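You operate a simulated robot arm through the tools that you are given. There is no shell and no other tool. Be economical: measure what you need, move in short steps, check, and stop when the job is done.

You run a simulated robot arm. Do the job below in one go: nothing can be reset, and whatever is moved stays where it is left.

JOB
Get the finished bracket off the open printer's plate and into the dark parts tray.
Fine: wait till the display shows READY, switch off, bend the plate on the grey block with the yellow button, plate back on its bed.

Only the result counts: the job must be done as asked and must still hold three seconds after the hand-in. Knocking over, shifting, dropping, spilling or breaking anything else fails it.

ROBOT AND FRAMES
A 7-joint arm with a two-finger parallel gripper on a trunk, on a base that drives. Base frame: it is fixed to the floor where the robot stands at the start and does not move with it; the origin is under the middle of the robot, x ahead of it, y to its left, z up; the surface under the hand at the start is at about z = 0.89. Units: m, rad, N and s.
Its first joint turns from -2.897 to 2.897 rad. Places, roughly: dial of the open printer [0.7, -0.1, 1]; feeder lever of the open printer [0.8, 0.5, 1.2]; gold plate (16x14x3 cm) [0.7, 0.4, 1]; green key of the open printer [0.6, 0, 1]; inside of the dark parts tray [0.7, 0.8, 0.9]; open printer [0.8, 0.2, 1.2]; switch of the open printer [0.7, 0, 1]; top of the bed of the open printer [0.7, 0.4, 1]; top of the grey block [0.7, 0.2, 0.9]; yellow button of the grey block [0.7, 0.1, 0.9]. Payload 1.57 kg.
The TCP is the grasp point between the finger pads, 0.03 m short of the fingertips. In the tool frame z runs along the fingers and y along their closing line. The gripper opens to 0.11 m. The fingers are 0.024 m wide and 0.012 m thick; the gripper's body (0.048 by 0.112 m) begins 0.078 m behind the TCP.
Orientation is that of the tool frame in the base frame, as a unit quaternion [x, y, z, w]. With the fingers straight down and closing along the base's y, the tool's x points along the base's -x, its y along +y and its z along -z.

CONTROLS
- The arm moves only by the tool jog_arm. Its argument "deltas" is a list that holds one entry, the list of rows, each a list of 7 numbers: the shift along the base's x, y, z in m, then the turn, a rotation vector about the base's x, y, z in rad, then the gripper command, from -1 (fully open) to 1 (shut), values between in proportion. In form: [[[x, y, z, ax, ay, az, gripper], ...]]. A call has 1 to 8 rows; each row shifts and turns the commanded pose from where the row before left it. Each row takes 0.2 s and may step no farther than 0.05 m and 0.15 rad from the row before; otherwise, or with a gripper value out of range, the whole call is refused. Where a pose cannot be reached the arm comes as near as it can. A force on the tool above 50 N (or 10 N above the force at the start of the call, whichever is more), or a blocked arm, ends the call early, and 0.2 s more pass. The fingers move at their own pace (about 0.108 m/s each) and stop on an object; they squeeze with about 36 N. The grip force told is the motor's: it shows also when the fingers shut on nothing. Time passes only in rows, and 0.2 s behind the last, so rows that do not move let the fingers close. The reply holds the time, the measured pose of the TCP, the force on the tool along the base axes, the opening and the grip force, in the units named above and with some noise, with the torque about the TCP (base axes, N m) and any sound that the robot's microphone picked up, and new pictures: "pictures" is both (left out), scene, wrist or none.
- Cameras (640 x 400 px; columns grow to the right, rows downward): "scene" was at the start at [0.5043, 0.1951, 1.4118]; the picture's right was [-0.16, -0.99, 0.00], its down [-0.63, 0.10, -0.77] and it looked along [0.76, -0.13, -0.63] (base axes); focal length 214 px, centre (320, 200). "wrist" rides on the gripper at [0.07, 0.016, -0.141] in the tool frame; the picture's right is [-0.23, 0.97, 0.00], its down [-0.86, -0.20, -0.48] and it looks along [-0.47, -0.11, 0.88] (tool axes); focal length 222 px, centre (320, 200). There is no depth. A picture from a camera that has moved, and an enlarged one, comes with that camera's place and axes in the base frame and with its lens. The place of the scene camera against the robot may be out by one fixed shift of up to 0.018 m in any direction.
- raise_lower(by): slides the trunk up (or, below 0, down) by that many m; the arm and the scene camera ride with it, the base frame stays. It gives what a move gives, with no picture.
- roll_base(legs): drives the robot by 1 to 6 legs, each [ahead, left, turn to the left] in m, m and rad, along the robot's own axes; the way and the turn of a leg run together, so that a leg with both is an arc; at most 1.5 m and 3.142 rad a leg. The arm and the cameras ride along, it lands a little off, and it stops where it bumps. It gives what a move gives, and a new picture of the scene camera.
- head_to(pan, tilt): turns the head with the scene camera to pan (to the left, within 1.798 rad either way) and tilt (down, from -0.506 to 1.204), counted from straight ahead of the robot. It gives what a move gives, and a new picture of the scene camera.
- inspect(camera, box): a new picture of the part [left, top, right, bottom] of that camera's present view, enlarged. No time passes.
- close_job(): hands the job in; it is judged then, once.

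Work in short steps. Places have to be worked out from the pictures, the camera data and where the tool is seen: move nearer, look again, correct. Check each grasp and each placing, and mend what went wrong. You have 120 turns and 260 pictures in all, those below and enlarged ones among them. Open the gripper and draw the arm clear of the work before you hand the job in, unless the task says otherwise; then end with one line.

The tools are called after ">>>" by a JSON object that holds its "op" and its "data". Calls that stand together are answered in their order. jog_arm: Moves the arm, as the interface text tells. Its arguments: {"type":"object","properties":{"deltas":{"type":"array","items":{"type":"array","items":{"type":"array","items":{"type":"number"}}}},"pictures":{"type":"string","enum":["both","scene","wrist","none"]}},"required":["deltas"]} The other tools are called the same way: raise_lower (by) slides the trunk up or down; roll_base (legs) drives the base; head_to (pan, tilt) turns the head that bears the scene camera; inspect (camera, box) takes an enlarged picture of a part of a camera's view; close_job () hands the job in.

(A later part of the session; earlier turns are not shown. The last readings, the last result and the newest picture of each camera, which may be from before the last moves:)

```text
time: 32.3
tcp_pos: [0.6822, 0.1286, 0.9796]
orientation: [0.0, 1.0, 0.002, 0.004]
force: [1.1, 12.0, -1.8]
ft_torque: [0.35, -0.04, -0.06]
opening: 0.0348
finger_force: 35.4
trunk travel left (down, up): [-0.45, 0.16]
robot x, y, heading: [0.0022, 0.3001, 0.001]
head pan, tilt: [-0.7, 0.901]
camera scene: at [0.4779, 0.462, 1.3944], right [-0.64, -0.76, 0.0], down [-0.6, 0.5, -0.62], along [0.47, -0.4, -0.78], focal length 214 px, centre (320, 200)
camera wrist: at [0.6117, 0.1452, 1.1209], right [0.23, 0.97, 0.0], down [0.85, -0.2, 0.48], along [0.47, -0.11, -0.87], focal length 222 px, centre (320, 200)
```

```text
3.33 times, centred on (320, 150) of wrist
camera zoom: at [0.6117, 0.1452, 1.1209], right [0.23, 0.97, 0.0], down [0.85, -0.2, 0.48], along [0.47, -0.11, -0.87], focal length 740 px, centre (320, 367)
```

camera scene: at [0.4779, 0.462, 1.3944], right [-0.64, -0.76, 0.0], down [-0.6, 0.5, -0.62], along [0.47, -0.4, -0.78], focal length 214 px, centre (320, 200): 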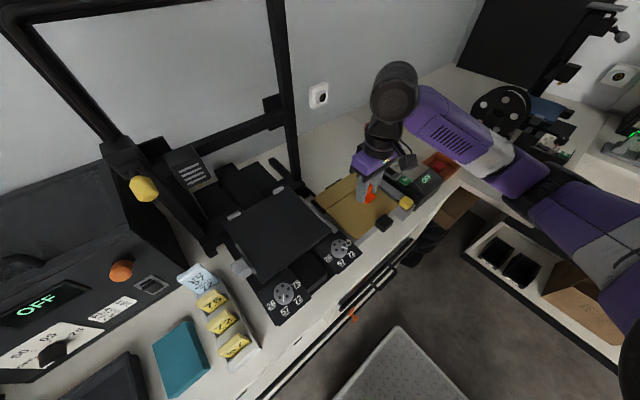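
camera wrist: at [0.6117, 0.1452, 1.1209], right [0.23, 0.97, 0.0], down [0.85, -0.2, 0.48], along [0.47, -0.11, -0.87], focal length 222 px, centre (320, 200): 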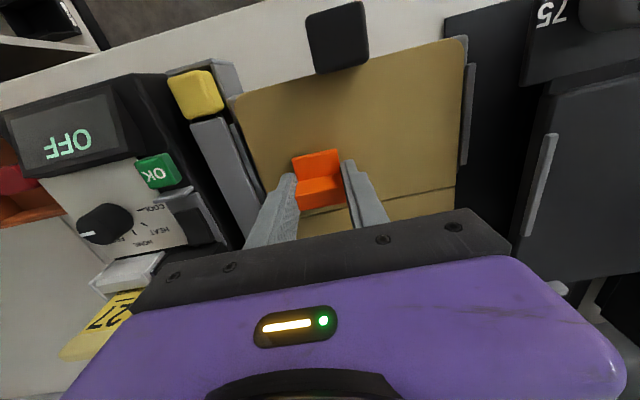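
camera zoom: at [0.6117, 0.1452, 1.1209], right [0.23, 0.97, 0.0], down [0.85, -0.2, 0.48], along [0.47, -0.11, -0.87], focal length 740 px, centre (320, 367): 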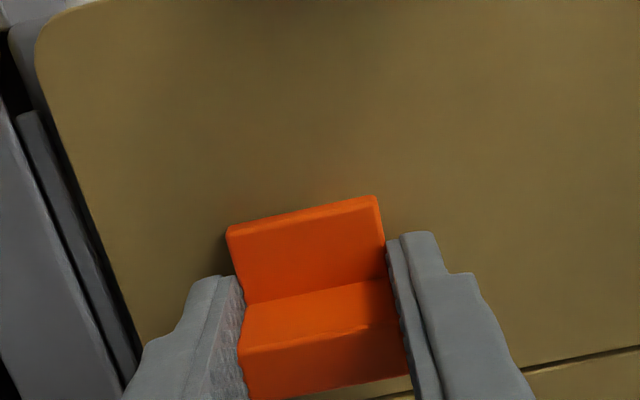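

Gripped (0.035 m). I lift 4 mm slowly and check whether the plate stays down.

>>> {"op": "jog_arm", "data": {"deltas": [[[0, 0.001, 0.002, 0, 0, 0, 1], [0, 0, 0.003, 0, 0, 0, 1], [0, 0, 0.003, 0, 0, 0, 1]]], "pictures": "both"}}

>>> {"op": "inspect", "data": {"camera": "scene", "box": [310, 150, 430, 240]}}

>>> {"op": "inspect", "data": {"camera": "wrist", "box": [240, 90, 400, 210]}}

```text
time: 33.1
tcp_pos: [0.6834, 0.1277, 0.9875]
orientation: [0.001, 1.0, -0.001, 0.004]
force: [0.3, -0.7, -1.5]
ft_torque: [-0.06, -0.02, 0.02]
opening: 0.035
finger_force: 35.9
trunk travel left (down, up): [-0.45, 0.16]
robot x, y, heading: [0.0007, 0.3042, -0.007]
head pan, tilt: [-0.7, 0.901]
camera scene: at [0.4779, 0.4614, 1.3945], right [-0.64, -0.76, 0.0], down [-0.6, 0.51, -0.62], along [0.47, -0.4, -0.78], focal length 214 px, centre (320, 200)
camera wrist: at [0.612, 0.145, 1.1292], right [0.23, 0.97, 0.0], down [0.85, -0.2, 0.49], along [0.47, -0.11, -0.87], focal length 222 px, centre (320, 200)
```

scene: 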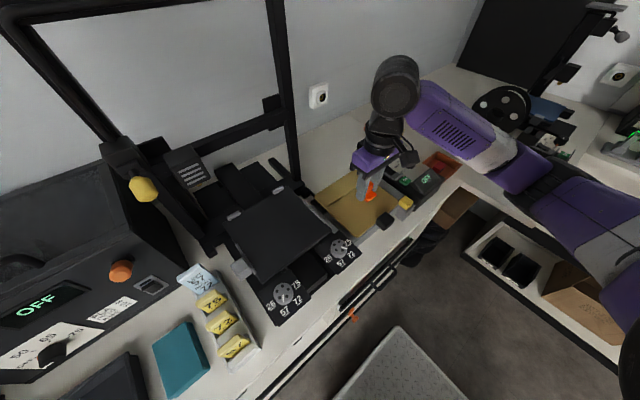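
wrist: 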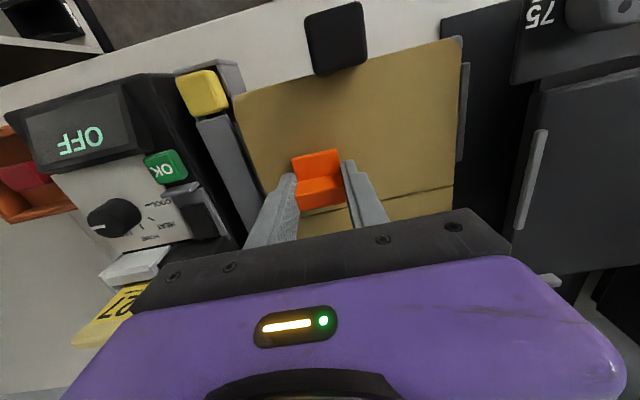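

```text
4.44 times, centred on (370, 195) of scene
camera zoom: at [0.4779, 0.4614, 1.3945], right [-0.64, -0.76, 0.0], down [-0.6, 0.51, -0.62], along [0.47, -0.4, -0.78], focal length 953 px, centre (98, 222)
```

zoom: 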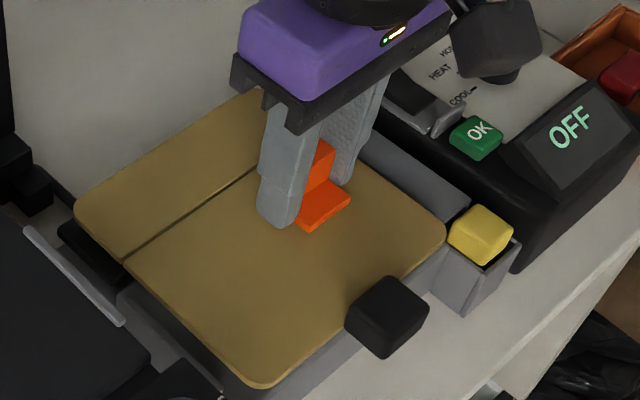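

```text
3.33 times, centred on (320, 150) of wrist
camera zoom: at [0.612, 0.145, 1.1292], right [0.23, 0.97, 0.0], down [0.85, -0.2, 0.49], along [0.47, -0.11, -0.87], focal length 740 px, centre (320, 367)
```

zoom: 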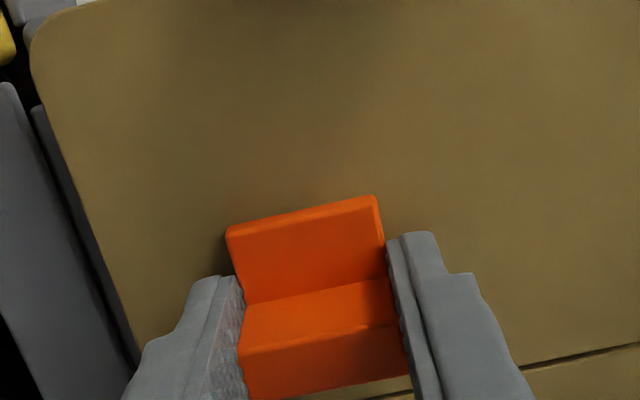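

The plate comes up with the bracket: it is still stuck. I set it back down on the block and release.

>>> {"op": "jog_arm", "data": {"deltas": [[[0, 0, -0.003, 0, 0, 0, 1], [0, 0, -0.003, 0, 0, 0, 1], [0, 0, -0.002, 0, 0, 0, 1], [0, 0, 0, 0, 0, 0, 1]]], "pictures": "wrist"}}

```text
time: 34.1
tcp_pos: [0.6815, 0.129, 0.9799]
orientation: [0.001, 1.0, 0.001, 0.005]
force: [1.3, 0.1, 2.3]
ft_torque: [-0.09, 0.0, 0.03]
opening: 0.0345
finger_force: 35.9
trunk travel left (down, up): [-0.45, 0.16]
robot x, y, heading: [0.0008, 0.3031, 0.001]
head pan, tilt: [-0.7, 0.901]
camera wrist: at [0.6117, 0.1452, 1.1215], right [0.23, 0.97, 0.0], down [0.85, -0.2, 0.49], along [0.47, -0.11, -0.87], focal length 222 px, centre (320, 200)
```

wrist: 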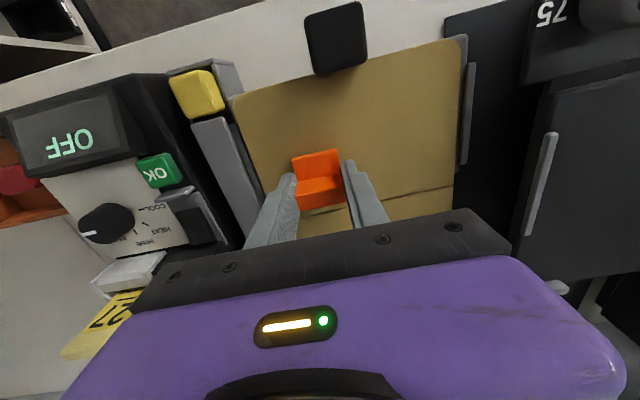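

>>> {"op": "jog_arm", "data": {"deltas": [[[0, 0, -0.001, 0, 0, 0, 1], [0, 0, 0, 0, 0, 0, -0.2], [0, 0, 0, 0, 0, 0, -0.2], [0, 0, 0.03, 0, 0, 0, -0.2], [0, 0, 0.05, 0, 0, 0, -0.2], [-0.04, -0.03, 0.0, 0, 0, 0, 1], [-0.04, -0.03, 0, 0, 0, 0, 1], [0, -0.01, 0, 0, 0, 0, 1]]], "pictures": "both"}}

>>> {"op": "inspect", "data": {"camera": "scene", "box": [290, 140, 450, 260]}}

>>> {"op": "inspect", "data": {"camera": "wrist", "box": [280, 60, 520, 220]}}

```text
time: 35.9
tcp_pos: [0.6023, 0.0578, 1.0594]
orientation: [0.0, 1.0, 0.0, 0.004]
force: [0.9, 0.5, 0.3]
ft_torque: [0.02, 0.0, 0.01]
opening: 0.0003
finger_force: 21.1
trunk travel left (down, up): [-0.45, 0.16]
robot x, y, heading: [-0.0015, 0.2991, -0.002]
head pan, tilt: [-0.7, 0.901]
camera scene: at [0.478, 0.4616, 1.3945], right [-0.64, -0.76, 0.0], down [-0.6, 0.5, -0.62], along [0.47, -0.4, -0.78], focal length 214 px, centre (320, 200)
camera wrist: at [0.5308, 0.0738, 1.2009], right [0.23, 0.97, 0.0], down [0.85, -0.2, 0.49], along [0.47, -0.11, -0.87], focal length 222 px, centre (320, 200)
```

scene: 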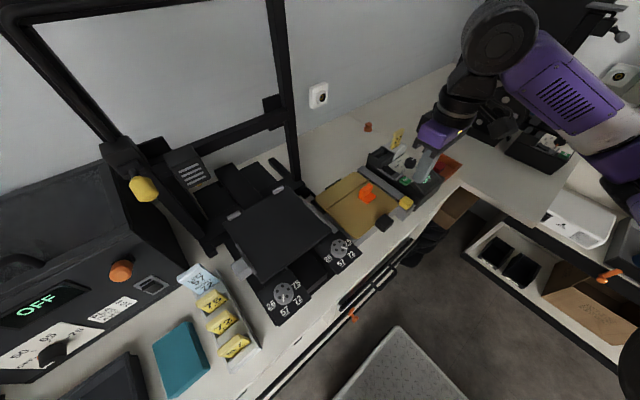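
wrist: 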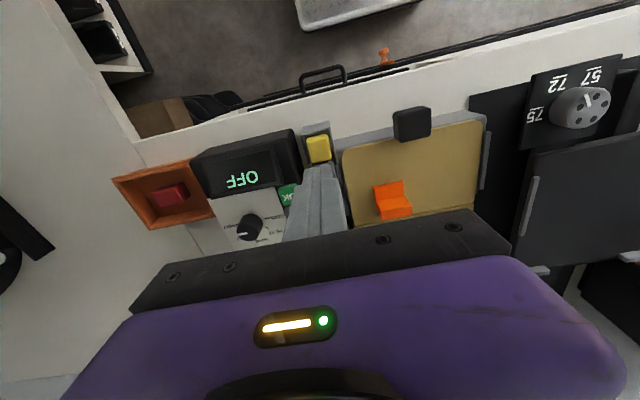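

```text
3.33 times, centred on (370, 200) of scene
camera zoom: at [0.478, 0.4616, 1.3945], right [-0.64, -0.76, 0.0], down [-0.6, 0.5, -0.62], along [0.47, -0.4, -0.78], focal length 715 px, centre (153, 200)
```

zoom: 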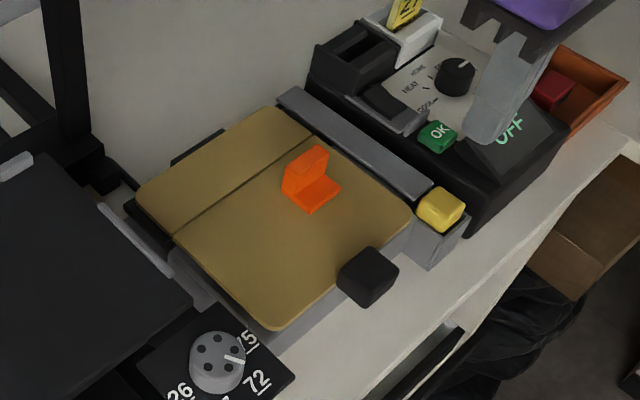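

```text
2.50 times, centred on (400, 140) of wrist
camera zoom: at [0.5308, 0.0738, 1.2009], right [0.23, 0.97, 0.0], down [0.85, -0.2, 0.49], along [0.47, -0.11, -0.87], focal length 555 px, centre (120, 350)
```

zoom: 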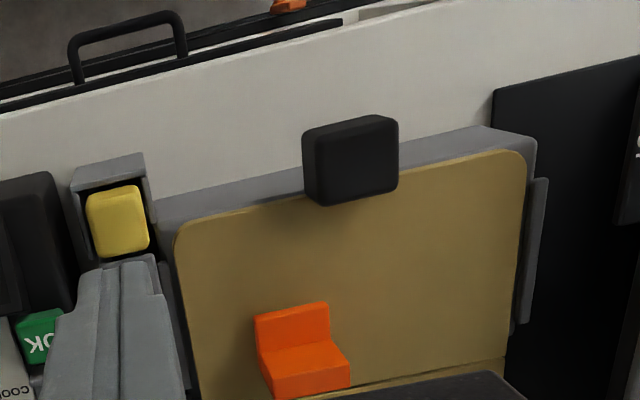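

The plate is still seated the same. I press the button again, deeper this time, and look while it is held down.

>>> {"op": "jog_arm", "data": {"deltas": [[[0, 0, -0.04, 0, 0, 0, 1], [0, 0, -0.03, 0, 0, 0, 1], [0, 0, -0.015, 0, 0, 0, 1], [0, 0, -0.006, 0, 0, 0, 1], [0, 0, -0.004, 0, 0, 0, 1], [0, 0, -0.004, 0, 0, 0, 1], [0, 0, -0.004, 0, 0, 0, 1], [0, 0, -0.003, 0, 0, 0, 1]]], "pictures": "scene"}}

>>> {"op": "inspect", "data": {"camera": "scene", "box": [290, 140, 450, 260]}}

```text
time: 37.8
tcp_pos: [0.603, 0.0574, 0.9586]
orientation: [0.0, 1.0, -0.004, 0.011]
force: [-12.3, 8.1, 57.2]
ft_torque: [0.34, -0.36, -0.11]
opening: 0.0
finger_force: 20.9
trunk travel left (down, up): [-0.45, 0.16]
robot x, y, heading: [0.0008, 0.3032, -0.0]
head pan, tilt: [-0.7, 0.901]
heard: click
stopped in row 8: the force on the tool passed its limit at 52 N (the readings are from after the stop); the commanded pose is now the measured one
camera scene: at [0.4763, 0.4623, 1.3956], right [-0.64, -0.76, 0.0], down [-0.6, 0.5, -0.62], along [0.48, -0.4, -0.78], focal length 214 px, centre (320, 200)
```

scene: 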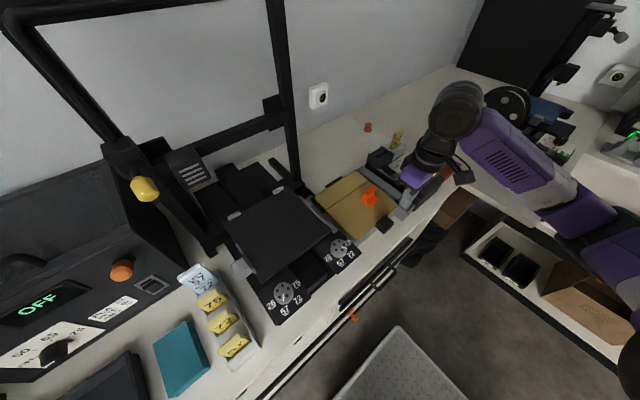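

```text
3.33 times, centred on (370, 200) of scene
camera zoom: at [0.4763, 0.4623, 1.3956], right [-0.64, -0.76, 0.0], down [-0.6, 0.5, -0.62], along [0.48, -0.4, -0.78], focal length 715 px, centre (153, 200)
```

zoom: 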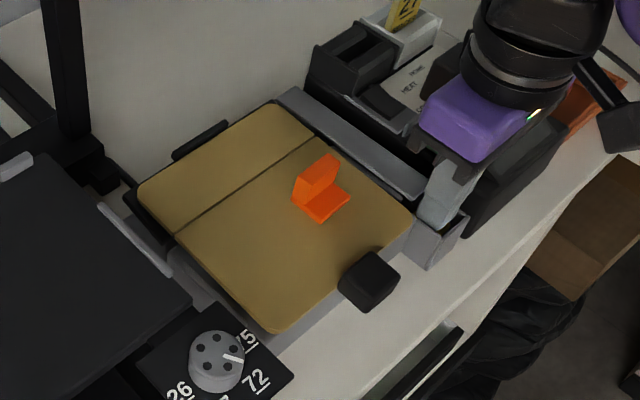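

This time the bracket shifted on the plate: it has come loose. I rise slowly off the button.

>>> {"op": "jog_arm", "data": {"deltas": [[[0, 0, 0.003, 0, 0, 0, 1], [0, 0, 0.005, 0, 0, 0, 1], [0, 0, 0.01, 0, 0, 0, 1], [0, 0, 0.03, 0, 0, 0, 1], [0, 0, 0.045, 0, 0, 0, 1], [0.03, 0.03, 0.01, 0, 0, 0, -0.2], [0.03, 0.03, 0, 0, 0, 0, -0.2], [0.015, 0.01, 0, 0, 0, 0, -0.2]]], "pictures": "both"}}

>>> {"op": "inspect", "data": {"camera": "wrist", "box": [240, 90, 400, 210]}}

>>> {"op": "inspect", "data": {"camera": "scene", "box": [290, 140, 450, 260]}}

```text
time: 38.1
tcp_pos: [0.6037, 0.0568, 0.9581]
orientation: [0.001, 1.0, -0.003, 0.01]
force: [-6.0, 4.8, 20.0]
ft_torque: [0.15, -0.09, 0.06]
opening: 0.0
finger_force: 21.2
trunk travel left (down, up): [-0.45, 0.16]
robot x, y, heading: [-0.0021, 0.3022, -0.001]
head pan, tilt: [-0.7, 0.901]
stopped in row 1: the force on the tool passed its limit at 124 N (the readings are from after the stop); the commanded pose is now the measured one
camera scene: at [0.4768, 0.4621, 1.3942], right [-0.64, -0.76, 0.0], down [-0.6, 0.5, -0.62], along [0.48, -0.4, -0.78], focal length 214 px, centre (320, 200)
camera wrist: at [0.5308, 0.0749, 1.0984], right [0.23, 0.97, 0.0], down [0.85, -0.2, 0.5], along [0.48, -0.11, -0.87], focal length 222 px, centre (320, 200)
```

scene: 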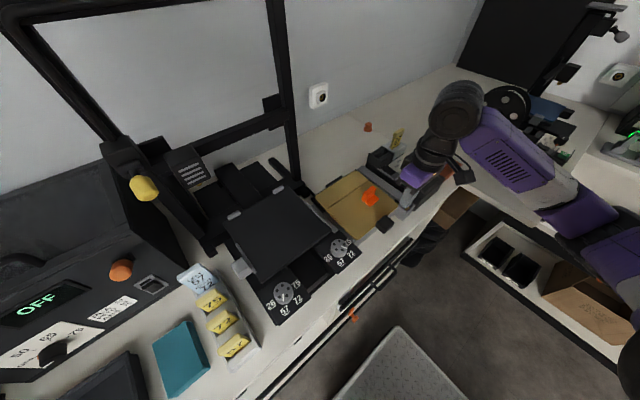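
wrist: 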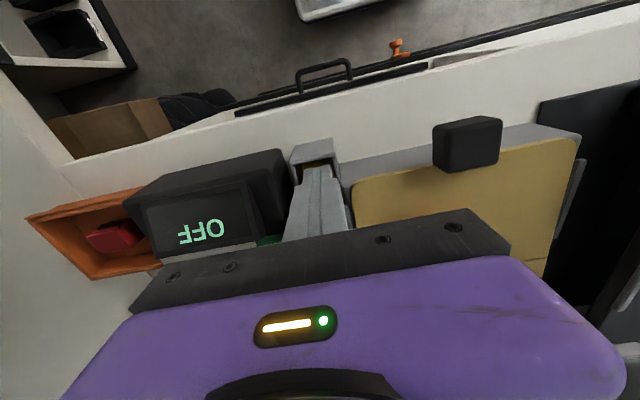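

```text
3.33 times, centred on (320, 150) of wrist
camera zoom: at [0.5308, 0.0749, 1.0984], right [0.23, 0.97, 0.0], down [0.85, -0.2, 0.5], along [0.48, -0.11, -0.87], focal length 740 px, centre (320, 367)
```

zoom: 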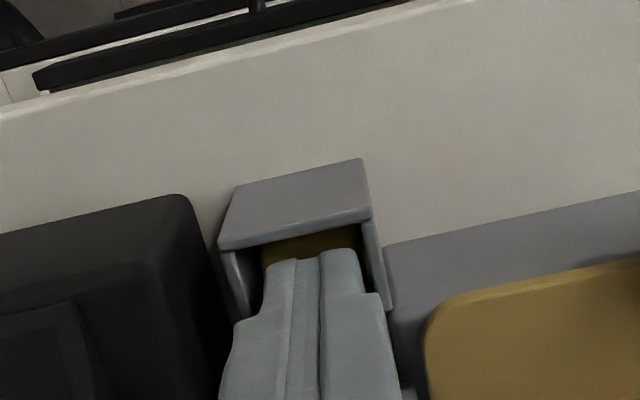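

```text
3.33 times, centred on (370, 200) of scene
camera zoom: at [0.4768, 0.4621, 1.3942], right [-0.64, -0.76, 0.0], down [-0.6, 0.5, -0.62], along [0.48, -0.4, -0.78], focal length 715 px, centre (153, 200)
```

zoom: 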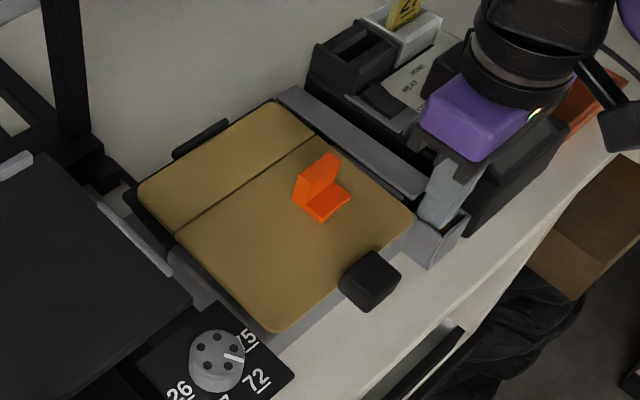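

The reading was residual pressing force; now only 20 N remains. I rise again.

>>> {"op": "jog_arm", "data": {"deltas": [[[0, 0, 0.003, 0, 0, 0, 1], [0, 0, 0.005, 0, 0, 0, 1], [0, 0, 0.01, 0, 0, 0, 1], [0, 0, 0.03, 0, 0, 0, 1], [0, 0, 0.045, 0, 0, 0, 1], [0.03, 0.03, 0.01, 0, 0, 0, -0.2], [0.03, 0.03, 0, 0, 0, 0, -0.2], [0.0, 0.01, 0, 0, 0, 0, -0.2]]], "pictures": "both"}}

>>> {"op": "inspect", "data": {"camera": "wrist", "box": [240, 90, 400, 210]}}

>>> {"op": "inspect", "data": {"camera": "scene", "box": [290, 140, 450, 260]}}

```text
time: 39.9
tcp_pos: [0.6647, 0.129, 1.0592]
orientation: [0.001, 1.0, -0.002, 0.008]
force: [-0.1, -0.4, 0.5]
ft_torque: [0.02, -0.03, 0.0]
opening: 0.0659
finger_force: 0.0
trunk travel left (down, up): [-0.45, 0.16]
robot x, y, heading: [0.002, 0.3009, -0.002]
head pan, tilt: [-0.7, 0.901]
camera scene: at [0.4776, 0.4615, 1.3945], right [-0.64, -0.76, 0.0], down [-0.6, 0.5, -0.62], along [0.48, -0.4, -0.78], focal length 214 px, centre (320, 200)
camera wrist: at [0.5922, 0.1451, 1.2006], right [0.23, 0.97, 0.0], down [0.85, -0.2, 0.49], along [0.48, -0.11, -0.87], focal length 222 px, centre (320, 200)
```

scene: 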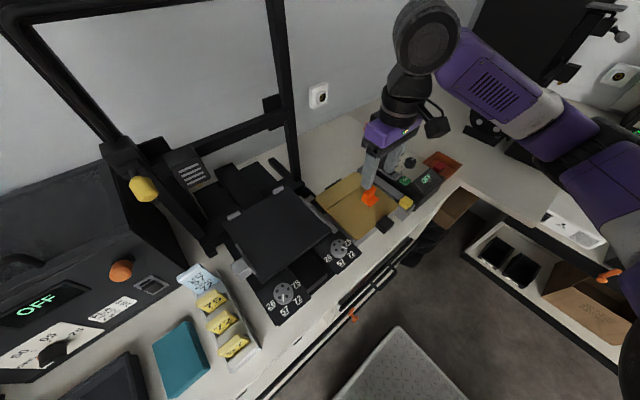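
wrist: 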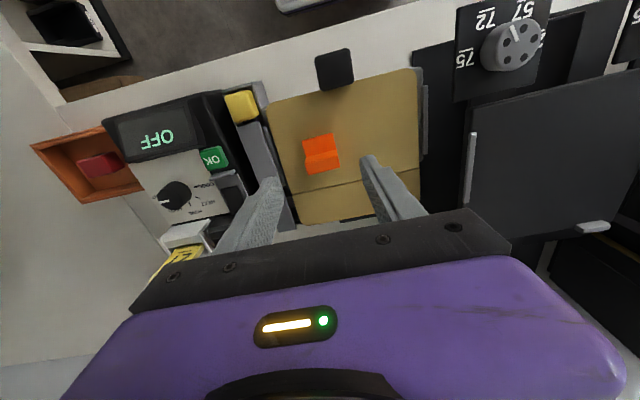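

```text
3.33 times, centred on (320, 150) of wrist
camera zoom: at [0.5922, 0.1451, 1.2006], right [0.23, 0.97, 0.0], down [0.85, -0.2, 0.49], along [0.48, -0.11, -0.87], focal length 740 px, centre (320, 367)
```

zoom: 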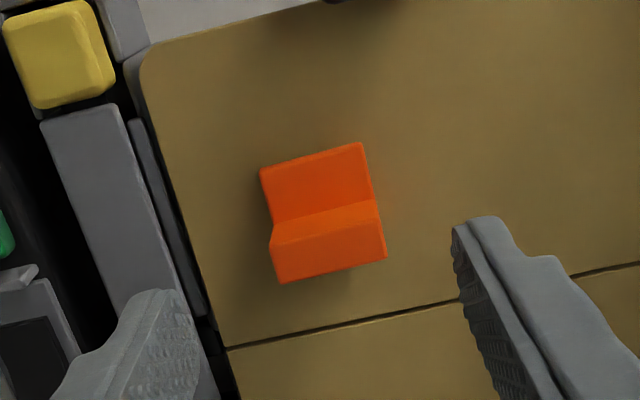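

```text
3.33 times, centred on (370, 200) of scene
camera zoom: at [0.4776, 0.4615, 1.3945], right [-0.64, -0.76, 0.0], down [-0.6, 0.5, -0.62], along [0.48, -0.4, -0.78], focal length 715 px, centre (153, 200)
```

zoom: 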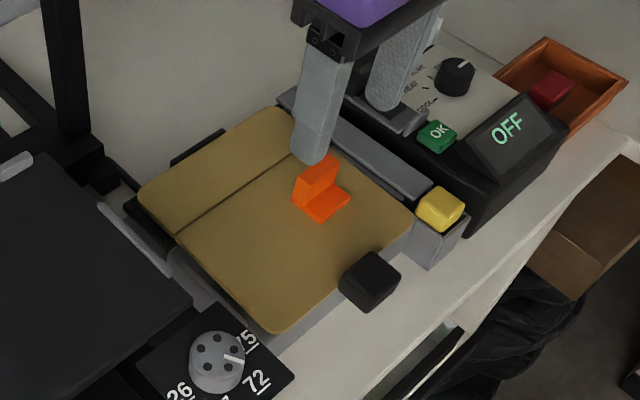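

The bracket now sits ~1.4 cm nearer the robot and is free. I lower around it at x 0.669, y 0.130 and close.

>>> {"op": "jog_arm", "data": {"deltas": [[[0.004, 0.001, -0.03, 0, 0, 0, -0.15], [0, 0, -0.03, 0, 0, 0, -0.15], [0, 0, -0.012, 0, 0, 0, -0.15], [0, 0, -0.006, 0, 0, 0, -0.15], [0, 0, 0, 0, 0, 0, 0.4], [0, 0, 0, 0, 0, 0, 1], [0, 0, 0, 0, 0, 0, 1]]], "pictures": "both"}}

>>> {"op": "inspect", "data": {"camera": "wrist", "box": [240, 90, 400, 210]}}

```text
time: 41.5
tcp_pos: [0.6667, 0.1285, 0.9817]
orientation: [0.0, 1.0, -0.002, 0.009]
force: [0.5, 0.6, -0.4]
ft_torque: [0.02, -0.03, -0.02]
opening: 0.0347
finger_force: 36.2
trunk travel left (down, up): [-0.45, 0.16]
robot x, y, heading: [-0.0045, 0.3027, 0.001]
head pan, tilt: [-0.7, 0.901]
camera scene: at [0.4777, 0.4617, 1.3945], right [-0.64, -0.76, 0.0], down [-0.6, 0.5, -0.62], along [0.48, -0.4, -0.78], focal length 214 px, centre (320, 200)
camera wrist: at [0.5942, 0.1464, 1.1228], right [0.23, 0.97, 0.0], down [0.85, -0.2, 0.49], along [0.48, -0.11, -0.87], focal length 222 px, centre (320, 200)
```

scene: 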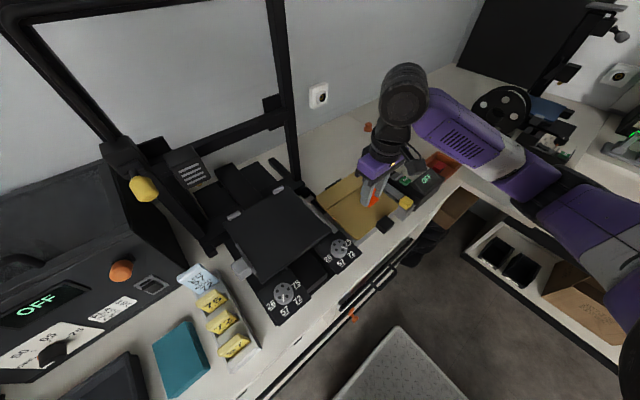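
wrist: 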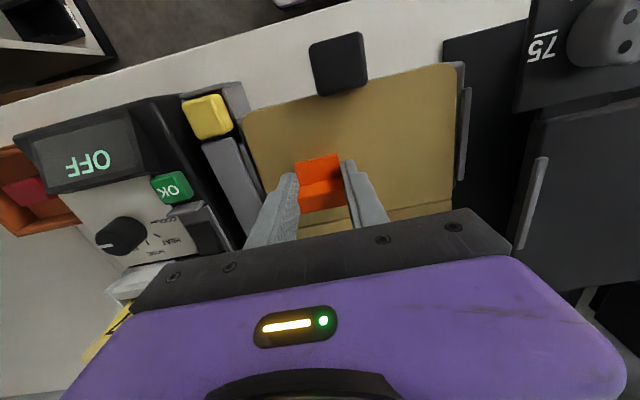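

```text
3.33 times, centred on (320, 150) of wrist
camera zoom: at [0.5942, 0.1464, 1.1228], right [0.23, 0.97, 0.0], down [0.85, -0.2, 0.49], along [0.48, -0.11, -0.87], focal length 740 px, centre (320, 367)
```

zoom: 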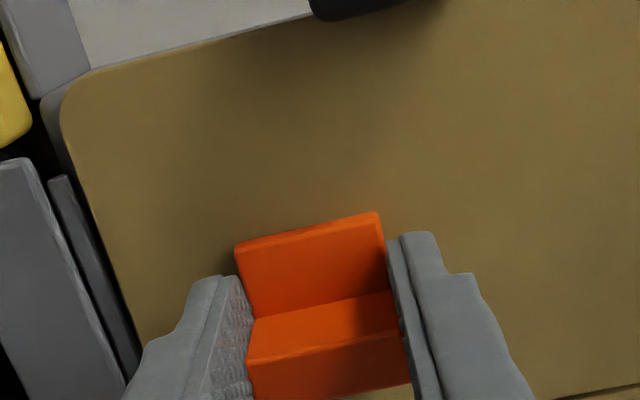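

No sideways force this time: it moves freely. I lift 1 cm and check that the plate stays.

>>> {"op": "jog_arm", "data": {"deltas": [[[0, 0, 0.003, 0, 0, 0, 1], [0, 0, 0.007, 0, 0, 0, 1], [0, 0, 0.01, 0, 0, 0, 1]]], "pictures": "scene"}}

>>> {"op": "inspect", "data": {"camera": "scene", "box": [290, 140, 450, 260]}}

```text
time: 42.3
tcp_pos: [0.6685, 0.1291, 1.0026]
orientation: [0.001, 1.0, -0.002, 0.008]
force: [0.3, 0.4, 0.6]
ft_torque: [0.0, -0.04, 0.02]
opening: 0.0345
finger_force: 35.5
trunk travel left (down, up): [-0.45, 0.16]
robot x, y, heading: [-0.001, 0.2981, -0.002]
head pan, tilt: [-0.7, 0.901]
camera scene: at [0.4778, 0.4617, 1.3945], right [-0.64, -0.76, 0.0], down [-0.6, 0.5, -0.62], along [0.48, -0.4, -0.78], focal length 214 px, centre (320, 200)
```

scene: 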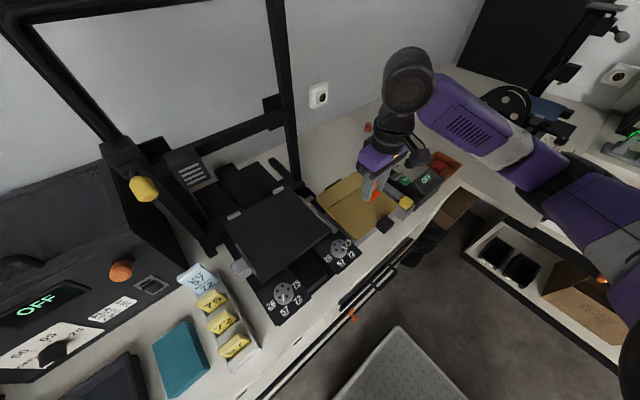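

```text
3.33 times, centred on (370, 200) of scene
camera zoom: at [0.4778, 0.4617, 1.3945], right [-0.64, -0.76, 0.0], down [-0.6, 0.5, -0.62], along [0.48, -0.4, -0.78], focal length 715 px, centre (153, 200)
```

zoom: 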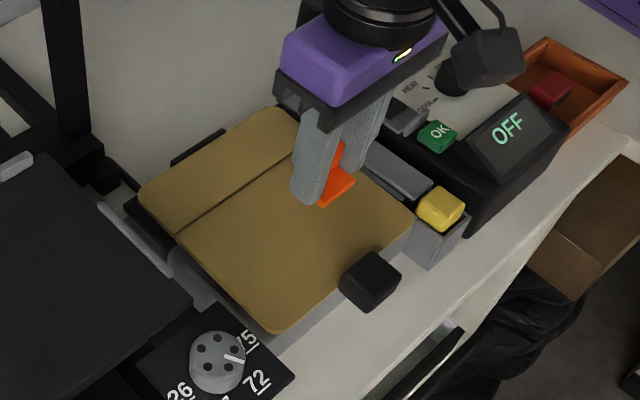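

The bracket is free and the plate stayed. I carry it up and left toward the dark tray (free spot about [0.675, 0.755]).

>>> {"op": "jog_arm", "data": {"deltas": [[[0, 0, 0.05, 0, 0, 0, 1], [0, 0, 0.05, 0, 0, 0, 1], [-0.02, 0, 0.045, 0, 0, 0, 1], [-0.015, 0.045, 0, 0, 0, 0, 1], [0, 0.05, 0, 0, 0, 0, 1], [0, 0.05, 0, 0, 0, 0, 1], [0, 0.05, 0, 0, 0, 0, 1], [0, 0.05, 0, 0, 0, 0, 1]]], "pictures": "none"}}

>>> {"op": "jog_arm", "data": {"deltas": [[[0, 0.05, 0, 0, 0, 0, 1], [0, 0.05, 0, 0, 0, 0, 1], [0, 0.05, 0, 0, 0, 0, 1], [0, 0.05, 0, 0, 0, 0, 1], [0, 0.05, 0, 0, 0, 0, 1], [0, 0.05, 0, 0, 0, 0, 1], [0, 0.05, 0, 0, 0, 0, 1], [0.02, 0.03, 0, 0, 0, 0, 1]]], "pictures": "wrist"}}

>>> {"op": "head_to", "data": {"pan": 0.5, "tilt": 1.0}}

```text
time: 44.1
tcp_pos: [0.6341, 0.3736, 1.1459]
orientation: [0.0, 1.0, -0.002, 0.008]
force: [-0.7, 0.7, -0.1]
ft_torque: [0.06, 0.01, 0.01]
opening: 0.0347
finger_force: 36.1
trunk travel left (down, up): [-0.45, 0.16]
robot x, y, heading: [-0.0042, 0.3026, -0.007]
head pan, tilt: [-0.7, 0.901]
```

```text
time: 45.9
tcp_pos: [0.6532, 0.7541, 1.1471]
orientation: [0.001, 1.0, -0.002, 0.009]
force: [0.2, 0.2, 0.1]
ft_torque: [0.06, 0.03, 0.02]
opening: 0.0351
finger_force: 35.6
trunk travel left (down, up): [-0.45, 0.16]
robot x, y, heading: [-0.0024, 0.3005, 0.001]
head pan, tilt: [-0.7, 0.901]
camera wrist: at [0.581, 0.7715, 1.2876], right [0.23, 0.97, 0.0], down [0.85, -0.2, 0.5], along [0.48, -0.11, -0.87], focal length 222 px, centre (320, 200)
```

wrist: 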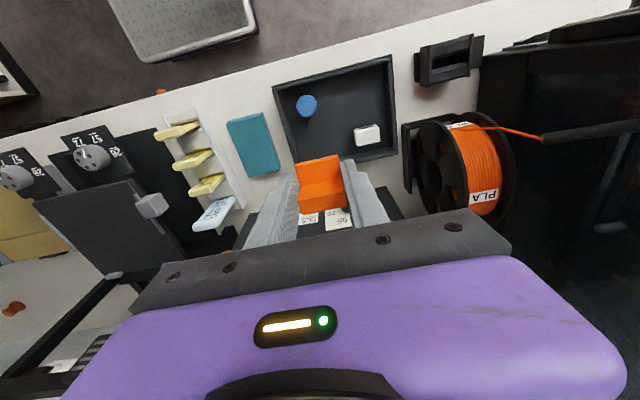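

```text
time: 47.3
tcp_pos: [0.6533, 0.753, 1.1457]
orientation: [0.0, 1.0, -0.002, 0.008]
force: [0.0, 0.1, 0.1]
ft_torque: [0.01, -0.02, -0.01]
opening: 0.0344
finger_force: 35.8
trunk travel left (down, up): [-0.45, 0.16]
robot x, y, heading: [-0.0016, 0.3049, -0.002]
head pan, tilt: [0.499, 1.0]
camera scene: at [0.4812, 0.5437, 1.3872], right [0.48, -0.88, 0.0], down [-0.74, -0.4, -0.54], along [0.47, 0.26, -0.84], focal length 214 px, centre (320, 200)
```

scene: 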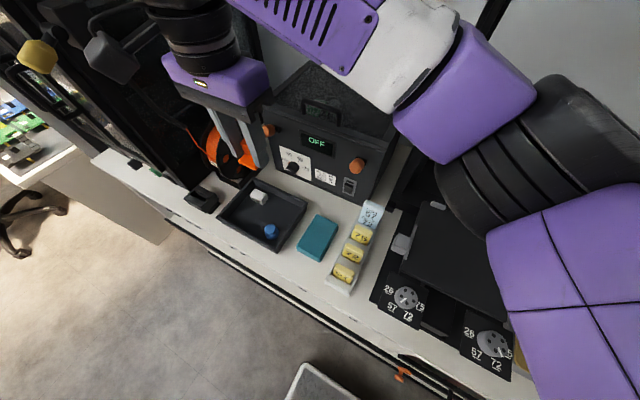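

Tray seen: x 0.58–0.728, y 0.69–0.873; blue at [0.617, 0.742], white at [0.682, 0.827]. I lower toward [0.688, 0.752].

>>> {"op": "jog_arm", "data": {"deltas": [[[0.035, -0.001, 0, 0, 0, 0, 1], [0, 0, -0.05, 0, 0, 0, 1], [0, 0, -0.05, 0, 0, 0, 1], [0, 0, -0.045, 0, 0, 0, 1], [0, 0, -0.02, 0, 0, 0, 1]]], "pictures": "both"}}

>>> {"op": "inspect", "data": {"camera": "wrist", "box": [220, 60, 420, 210]}}

>>> {"op": "inspect", "data": {"camera": "scene", "box": [190, 120, 330, 260]}}

```text
time: 48.5
tcp_pos: [0.6896, 0.7525, 0.983]
orientation: [0.001, 1.0, -0.002, 0.008]
force: [0.0, -0.1, 1.0]
ft_torque: [0.0, 0.0, 0.0]
opening: 0.0348
finger_force: 35.8
trunk travel left (down, up): [-0.45, 0.16]
robot x, y, heading: [0.0019, 0.3009, -0.002]
head pan, tilt: [0.499, 1.0]
camera scene: at [0.4811, 0.5437, 1.3873], right [0.48, -0.88, 0.0], down [-0.74, -0.4, -0.54], along [0.47, 0.26, -0.84], focal length 214 px, centre (320, 200)
camera wrist: at [0.6172, 0.7694, 1.1237], right [0.23, 0.97, 0.0], down [0.85, -0.2, 0.49], along [0.48, -0.11, -0.87], focal length 222 px, centre (320, 200)
```

scene: 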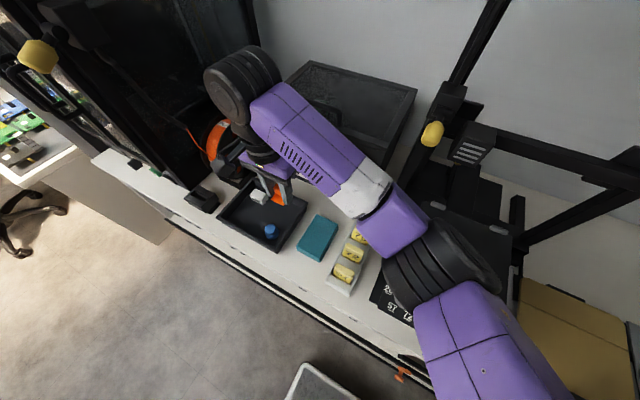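
wrist: 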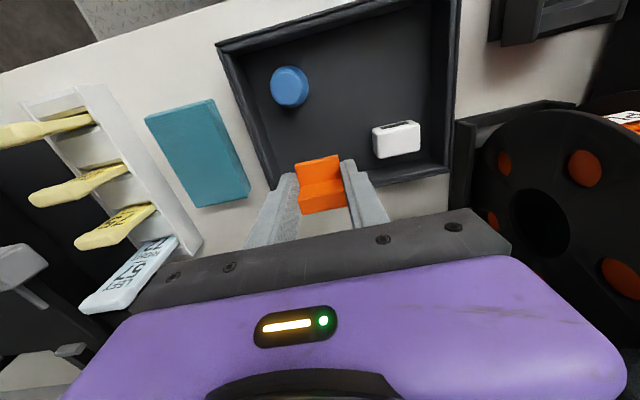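

```text
2.67 times, centred on (320, 135) of wrist
camera zoom: at [0.6172, 0.7694, 1.1237], right [0.23, 0.97, 0.0], down [0.85, -0.2, 0.49], along [0.48, -0.11, -0.87], focal length 592 px, centre (320, 373)
```

zoom: 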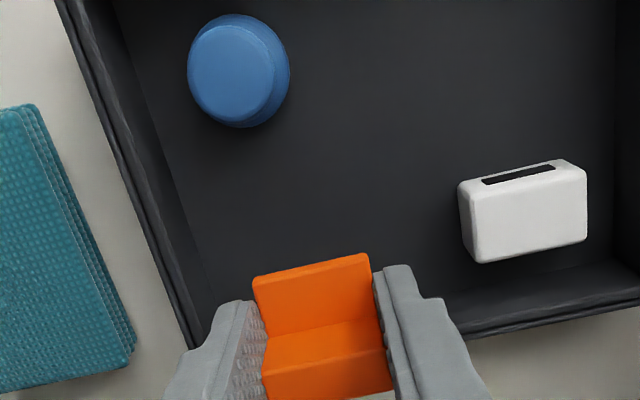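

```text
2.86 times, centred on (260, 190) of scene
camera zoom: at [0.4811, 0.5437, 1.3873], right [0.48, -0.88, 0.0], down [-0.74, -0.4, -0.54], along [0.47, 0.26, -0.84], focal length 613 px, centre (491, 229)
```

zoom: 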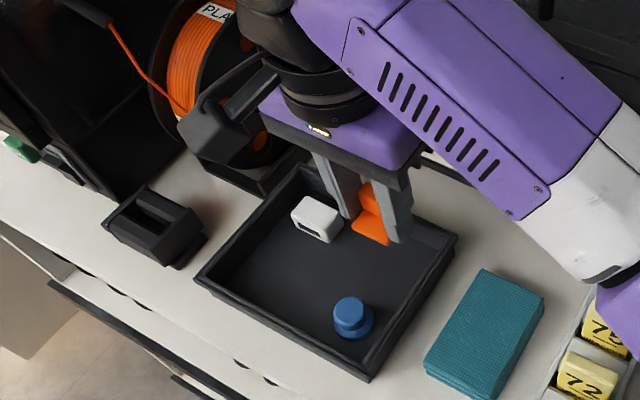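

Clear of tray walls and other parts. I shift 5 mm back and lower to the tray floor.

>>> {"op": "jog_arm", "data": {"deltas": [[[-0.005, 0.002, -0.02, 0, 0, 0, 1], [0, 0, -0.015, 0, 0, 0, 1], [0, 0, -0.008, 0, 0, 0, 1], [0, 0, -0.004, 0, 0, 0, 1], [0, 0, -0.003, 0, 0, 0, 1]]], "pictures": "scene"}}

>>> {"op": "inspect", "data": {"camera": "scene", "box": [210, 140, 310, 240]}}

```text
time: 49.7
tcp_pos: [0.683, 0.7552, 0.9315]
orientation: [0.001, 1.0, -0.002, 0.009]
force: [-1.0, 0.6, -0.3]
ft_torque: [-0.01, -0.02, 0.0]
opening: 0.0346
finger_force: 35.7
trunk travel left (down, up): [-0.45, 0.16]
robot x, y, heading: [0.0011, 0.3039, -0.002]
head pan, tilt: [0.499, 1.0]
camera scene: at [0.4812, 0.5438, 1.3872], right [0.48, -0.88, 0.0], down [-0.74, -0.4, -0.54], along [0.47, 0.26, -0.84], focal length 214 px, centre (320, 200)
```

scene: 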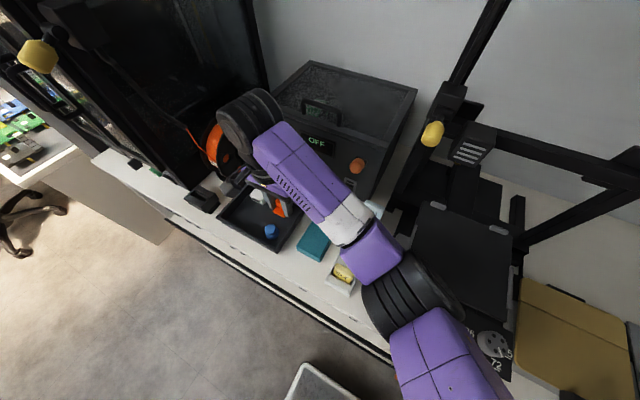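

```text
4.00 times, centred on (260, 190) of scene
camera zoom: at [0.4812, 0.5438, 1.3872], right [0.48, -0.88, 0.0], down [-0.74, -0.4, -0.54], along [0.47, 0.26, -0.84], focal length 858 px, centre (560, 240)
```

zoom: 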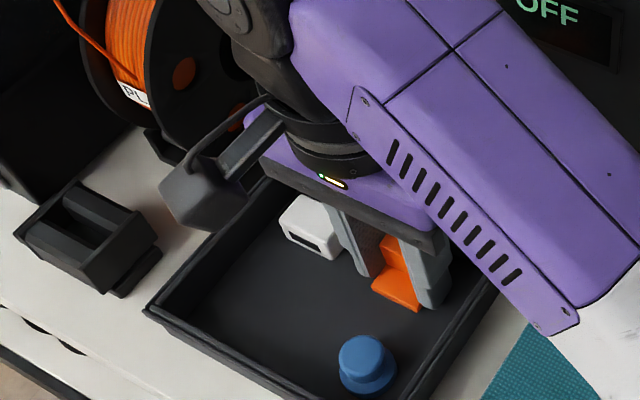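

>>> {"op": "jog_arm", "data": {"deltas": [[[0, 0, -0.002, 0, 0, 0, 1], [0, 0, -0.002, 0, 0, 0, 1], [0, 0, -0.002, 0, 0, 0, 1]]], "pictures": "none"}}

```text
time: 50.5
tcp_pos: [0.683, 0.7557, 0.9287]
orientation: [0.001, 1.0, 0.001, 0.011]
force: [-2.4, -2.8, 23.3]
ft_torque: [-0.11, 0.42, 0.04]
opening: 0.0348
finger_force: 35.8
trunk travel left (down, up): [-0.45, 0.16]
robot x, y, heading: [-0.0034, 0.2974, 0.001]
head pan, tilt: [0.499, 1.0]
```

The bracket rests on the tray floor (23 N). I ease up 1.5 mm, open moderately and rise.

>>> {"op": "jog_arm", "data": {"deltas": [[[0, 0, 0.002, 0, 0, 0, 1], [0, 0, 0, 0, 0, 0, 0.1], [0, 0, 0, 0, 0, 0, 0.0], [0, 0, 0.02, 0, 0, 0, 0.0], [0, 0, 0.05, 0, 0, 0, 0.0], [0, 0, 0.05, 0, 0, 0, 0], [-0.02, 0, 0.045, 0, 0, 0, 0], [-0.025, 0, 0.04, 0, 0, 0, 0]]], "pictures": "both"}}

>>> {"op": "inspect", "data": {"camera": "wrist", "box": [240, 40, 440, 200]}}

```text
time: 52.3
tcp_pos: [0.6353, 0.7557, 1.1336]
orientation: [0.001, 1.0, -0.003, 0.009]
force: [1.1, 0.5, -0.8]
ft_torque: [0.0, 0.04, 0.01]
opening: 0.0551
finger_force: 0.0
trunk travel left (down, up): [-0.45, 0.16]
robot x, y, heading: [0.0001, 0.3028, -0.003]
head pan, tilt: [0.499, 1.0]
camera scene: at [0.4815, 0.5436, 1.387], right [0.48, -0.88, 0.0], down [-0.74, -0.4, -0.54], along [0.47, 0.26, -0.84], focal length 214 px, centre (320, 200)
camera wrist: at [0.5633, 0.7728, 1.2732], right [0.23, 0.97, 0.0], down [0.85, -0.2, 0.49], along [0.48, -0.11, -0.87], focal length 222 px, centre (320, 200)
```

scene: 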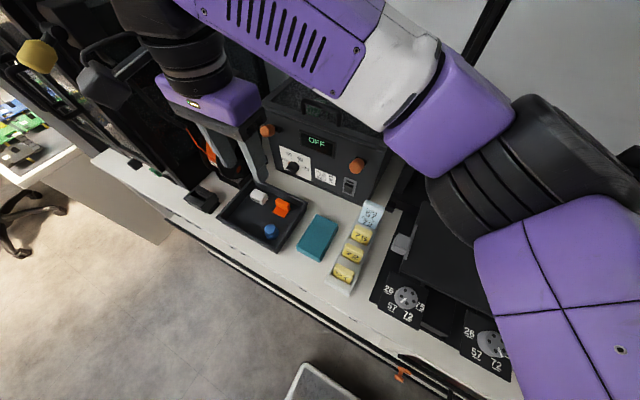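
wrist: 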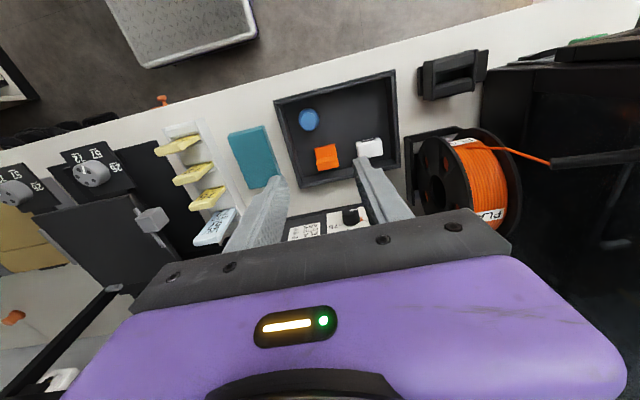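

```text
2.50 times, centred on (340, 120) of wrist
camera zoom: at [0.5633, 0.7728, 1.2732], right [0.23, 0.97, 0.0], down [0.85, -0.2, 0.49], along [0.48, -0.11, -0.87], focal length 555 px, centre (270, 400)
```

zoom: 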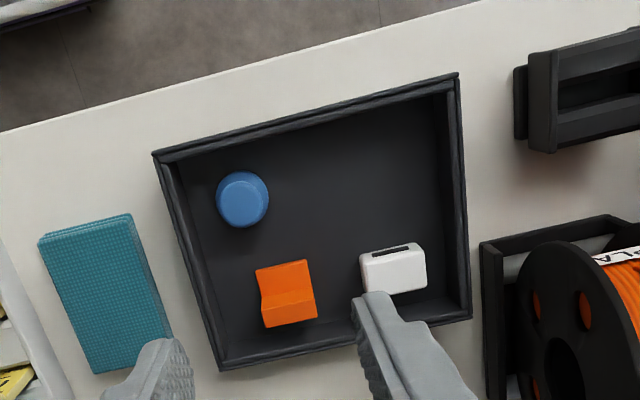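

The bracket lies in the dark tray. I go back to the plate's tab, taking out the small tilt on the way.

>>> {"op": "jog_arm", "data": {"deltas": [[[-0.005, -0.045, 0.02, 0, 0, 0, 0], [-0.005, -0.045, 0, 0, 0, 0, 0], [-0.005, -0.045, 0, 0, 0, 0, 0], [0, -0.05, 0, 0, 0, 0, 0], [0, -0.05, 0, 0, 0, 0, 0], [0, -0.05, 0, 0, 0, 0, 0], [0, -0.05, 0, 0, 0, 0, 0], [0, -0.05, 0, 0, 0, 0, 0]]], "pictures": "none"}}

>>> {"op": "jog_arm", "data": {"deltas": [[[0, -0.05, 0, 0, 0.01, 0, 0], [0, -0.05, 0, 0.005, 0, 0, 0], [0, -0.05, 0, 0, 0, 0, -0.3], [0, -0.045, 0, 0, 0, 0, -0.3], [-0.015, -0.014, -0.03, 0, 0, 0, -0.3], [-0.015, 0, -0.04, 0, 0, 0, -0.3], [0, 0, -0.02, 0, 0, 0, -0.3]]], "pictures": "wrist"}}

>>> {"op": "head_to", "data": {"pan": -0.7, "tilt": 0.9}}

>>> {"op": "inspect", "data": {"camera": "wrist", "box": [220, 60, 440, 210]}}

```text
time: 54.1
tcp_pos: [0.6239, 0.37, 1.1514]
orientation: [-0.001, 1.0, -0.002, 0.008]
force: [-0.2, 0.9, -0.5]
ft_torque: [-0.04, 0.0, -0.02]
opening: 0.0549
finger_force: 0.0
trunk travel left (down, up): [-0.45, 0.16]
robot x, y, heading: [-0.0002, 0.3038, 0.001]
head pan, tilt: [0.499, 1.0]
```

```text
time: 55.7
tcp_pos: [0.5939, 0.1592, 1.0657]
orientation: [0.0, 1.0, 0.001, 0.005]
force: [-0.5, 0.2, -0.8]
ft_torque: [0.01, 0.04, 0.03]
opening: 0.0716
finger_force: 0.1
trunk travel left (down, up): [-0.45, 0.16]
robot x, y, heading: [0.003, 0.3009, 0.005]
head pan, tilt: [0.499, 1.0]
camera wrist: at [0.5229, 0.1753, 1.2063], right [0.23, 0.97, 0.0], down [0.85, -0.2, 0.49], along [0.47, -0.11, -0.87], focal length 222 px, centre (320, 200)
```

wrist: 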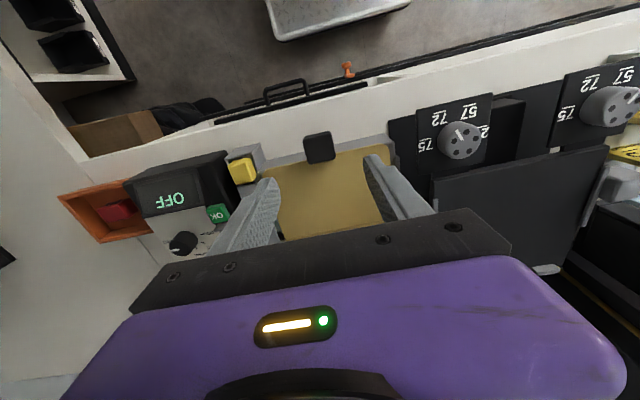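

```text
time: 57.1
tcp_pos: [0.5938, 0.1591, 1.0647]
orientation: [0.001, 1.0, 0.001, 0.004]
force: [-0.1, -0.1, -0.3]
ft_torque: [0.0, 0.0, -0.01]
opening: 0.0715
finger_force: 0.1
trunk travel left (down, up): [-0.45, 0.16]
robot x, y, heading: [0.001, 0.3007, 0.0]
head pan, tilt: [-0.7, 0.901]
camera scene: at [0.4778, 0.4617, 1.3945], right [-0.64, -0.77, 0.0], down [-0.6, 0.5, -0.62], along [0.48, -0.4, -0.78], focal length 214 px, centre (320, 200)
```

scene: 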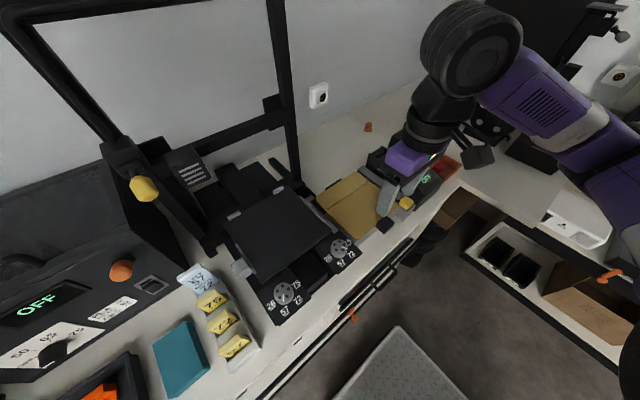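

```text
2.67 times, centred on (330, 135) of wrist
camera zoom: at [0.5231, 0.1754, 1.2067], right [0.23, 0.97, 0.0], down [0.85, -0.2, 0.49], along [0.47, -0.11, -0.87], focal length 592 px, centre (293, 373)
```

zoom: 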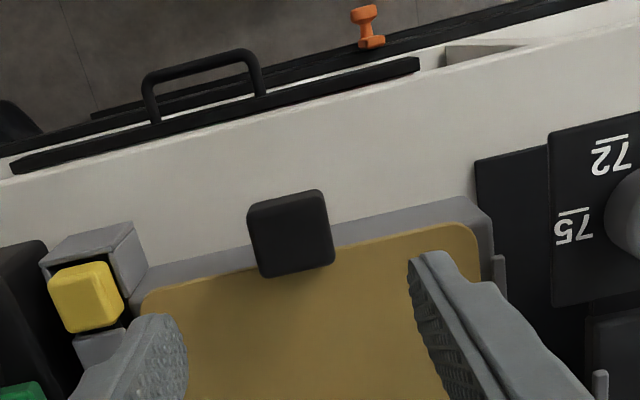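

Tab unchanged at about [0.596, 0.159]. I take it with the same offset as before (TCP x 0.590, z 0.960).

>>> {"op": "jog_arm", "data": {"deltas": [[[-0.004, 0, -0.03, 0, 0, 0, -0.3], [0, 0, -0.04, 0, 0, 0, -0.3], [0, 0, -0.02, 0, 0, 0, -0.3], [0, 0, -0.013, 0, 0, 0, -0.3], [0, 0, 0, 0, 0, 0, 0.3], [0, 0, 0, 0, 0, 0, 1], [0, 0, 0, 0, 0, 0, 1]]], "pictures": "both"}}

>>> {"op": "inspect", "data": {"camera": "wrist", "box": [220, 60, 440, 210]}}

```text
time: 58.7
tcp_pos: [0.5888, 0.1582, 0.9617]
orientation: [0.001, 1.0, 0.0, 0.004]
force: [0.0, -4.3, 0.7]
ft_torque: [-0.14, 0.02, -0.18]
opening: 0.0331
finger_force: 36.1
trunk travel left (down, up): [-0.45, 0.16]
robot x, y, heading: [-0.0009, 0.3027, -0.003]
head pan, tilt: [-0.7, 0.901]
camera scene: at [0.4778, 0.4614, 1.3945], right [-0.64, -0.76, 0.0], down [-0.6, 0.51, -0.62], along [0.47, -0.4, -0.78], focal length 214 px, centre (320, 200)
camera wrist: at [0.518, 0.1758, 1.1028], right [0.23, 0.97, 0.0], down [0.85, -0.2, 0.49], along [0.47, -0.11, -0.87], focal length 222 px, centre (320, 200)
```

scene: 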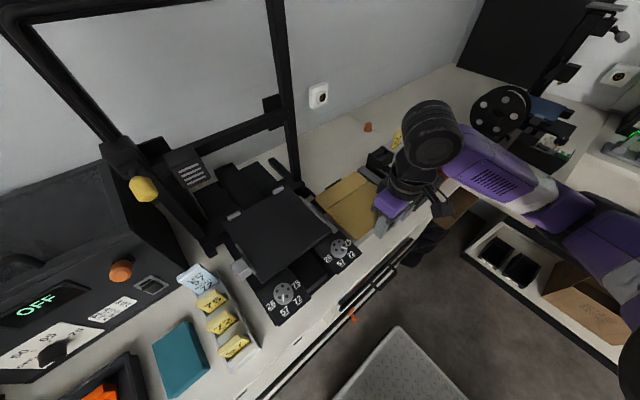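
wrist: 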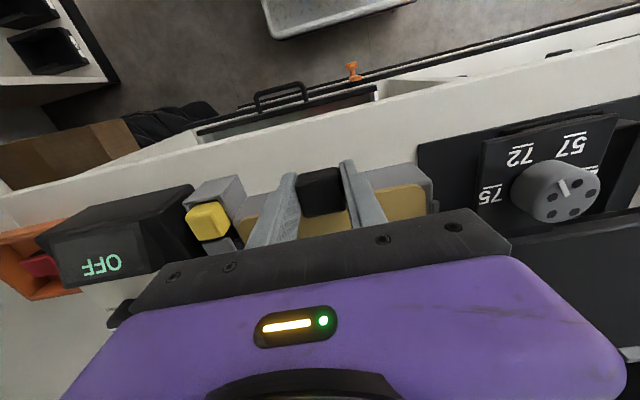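

```text
2.67 times, centred on (330, 135) of wrist
camera zoom: at [0.518, 0.1758, 1.1028], right [0.23, 0.97, 0.0], down [0.85, -0.2, 0.49], along [0.47, -0.11, -0.87], focal length 592 px, centre (293, 373)
```

zoom: 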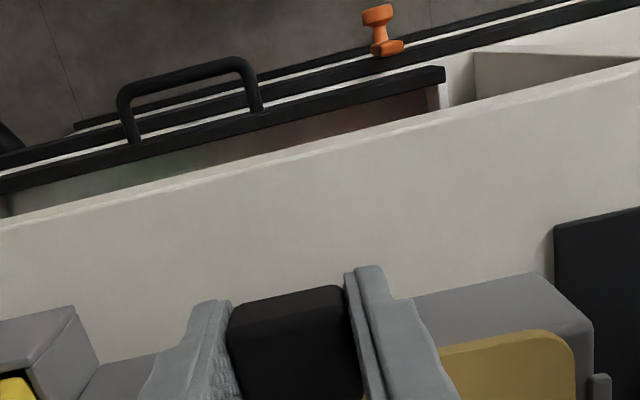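

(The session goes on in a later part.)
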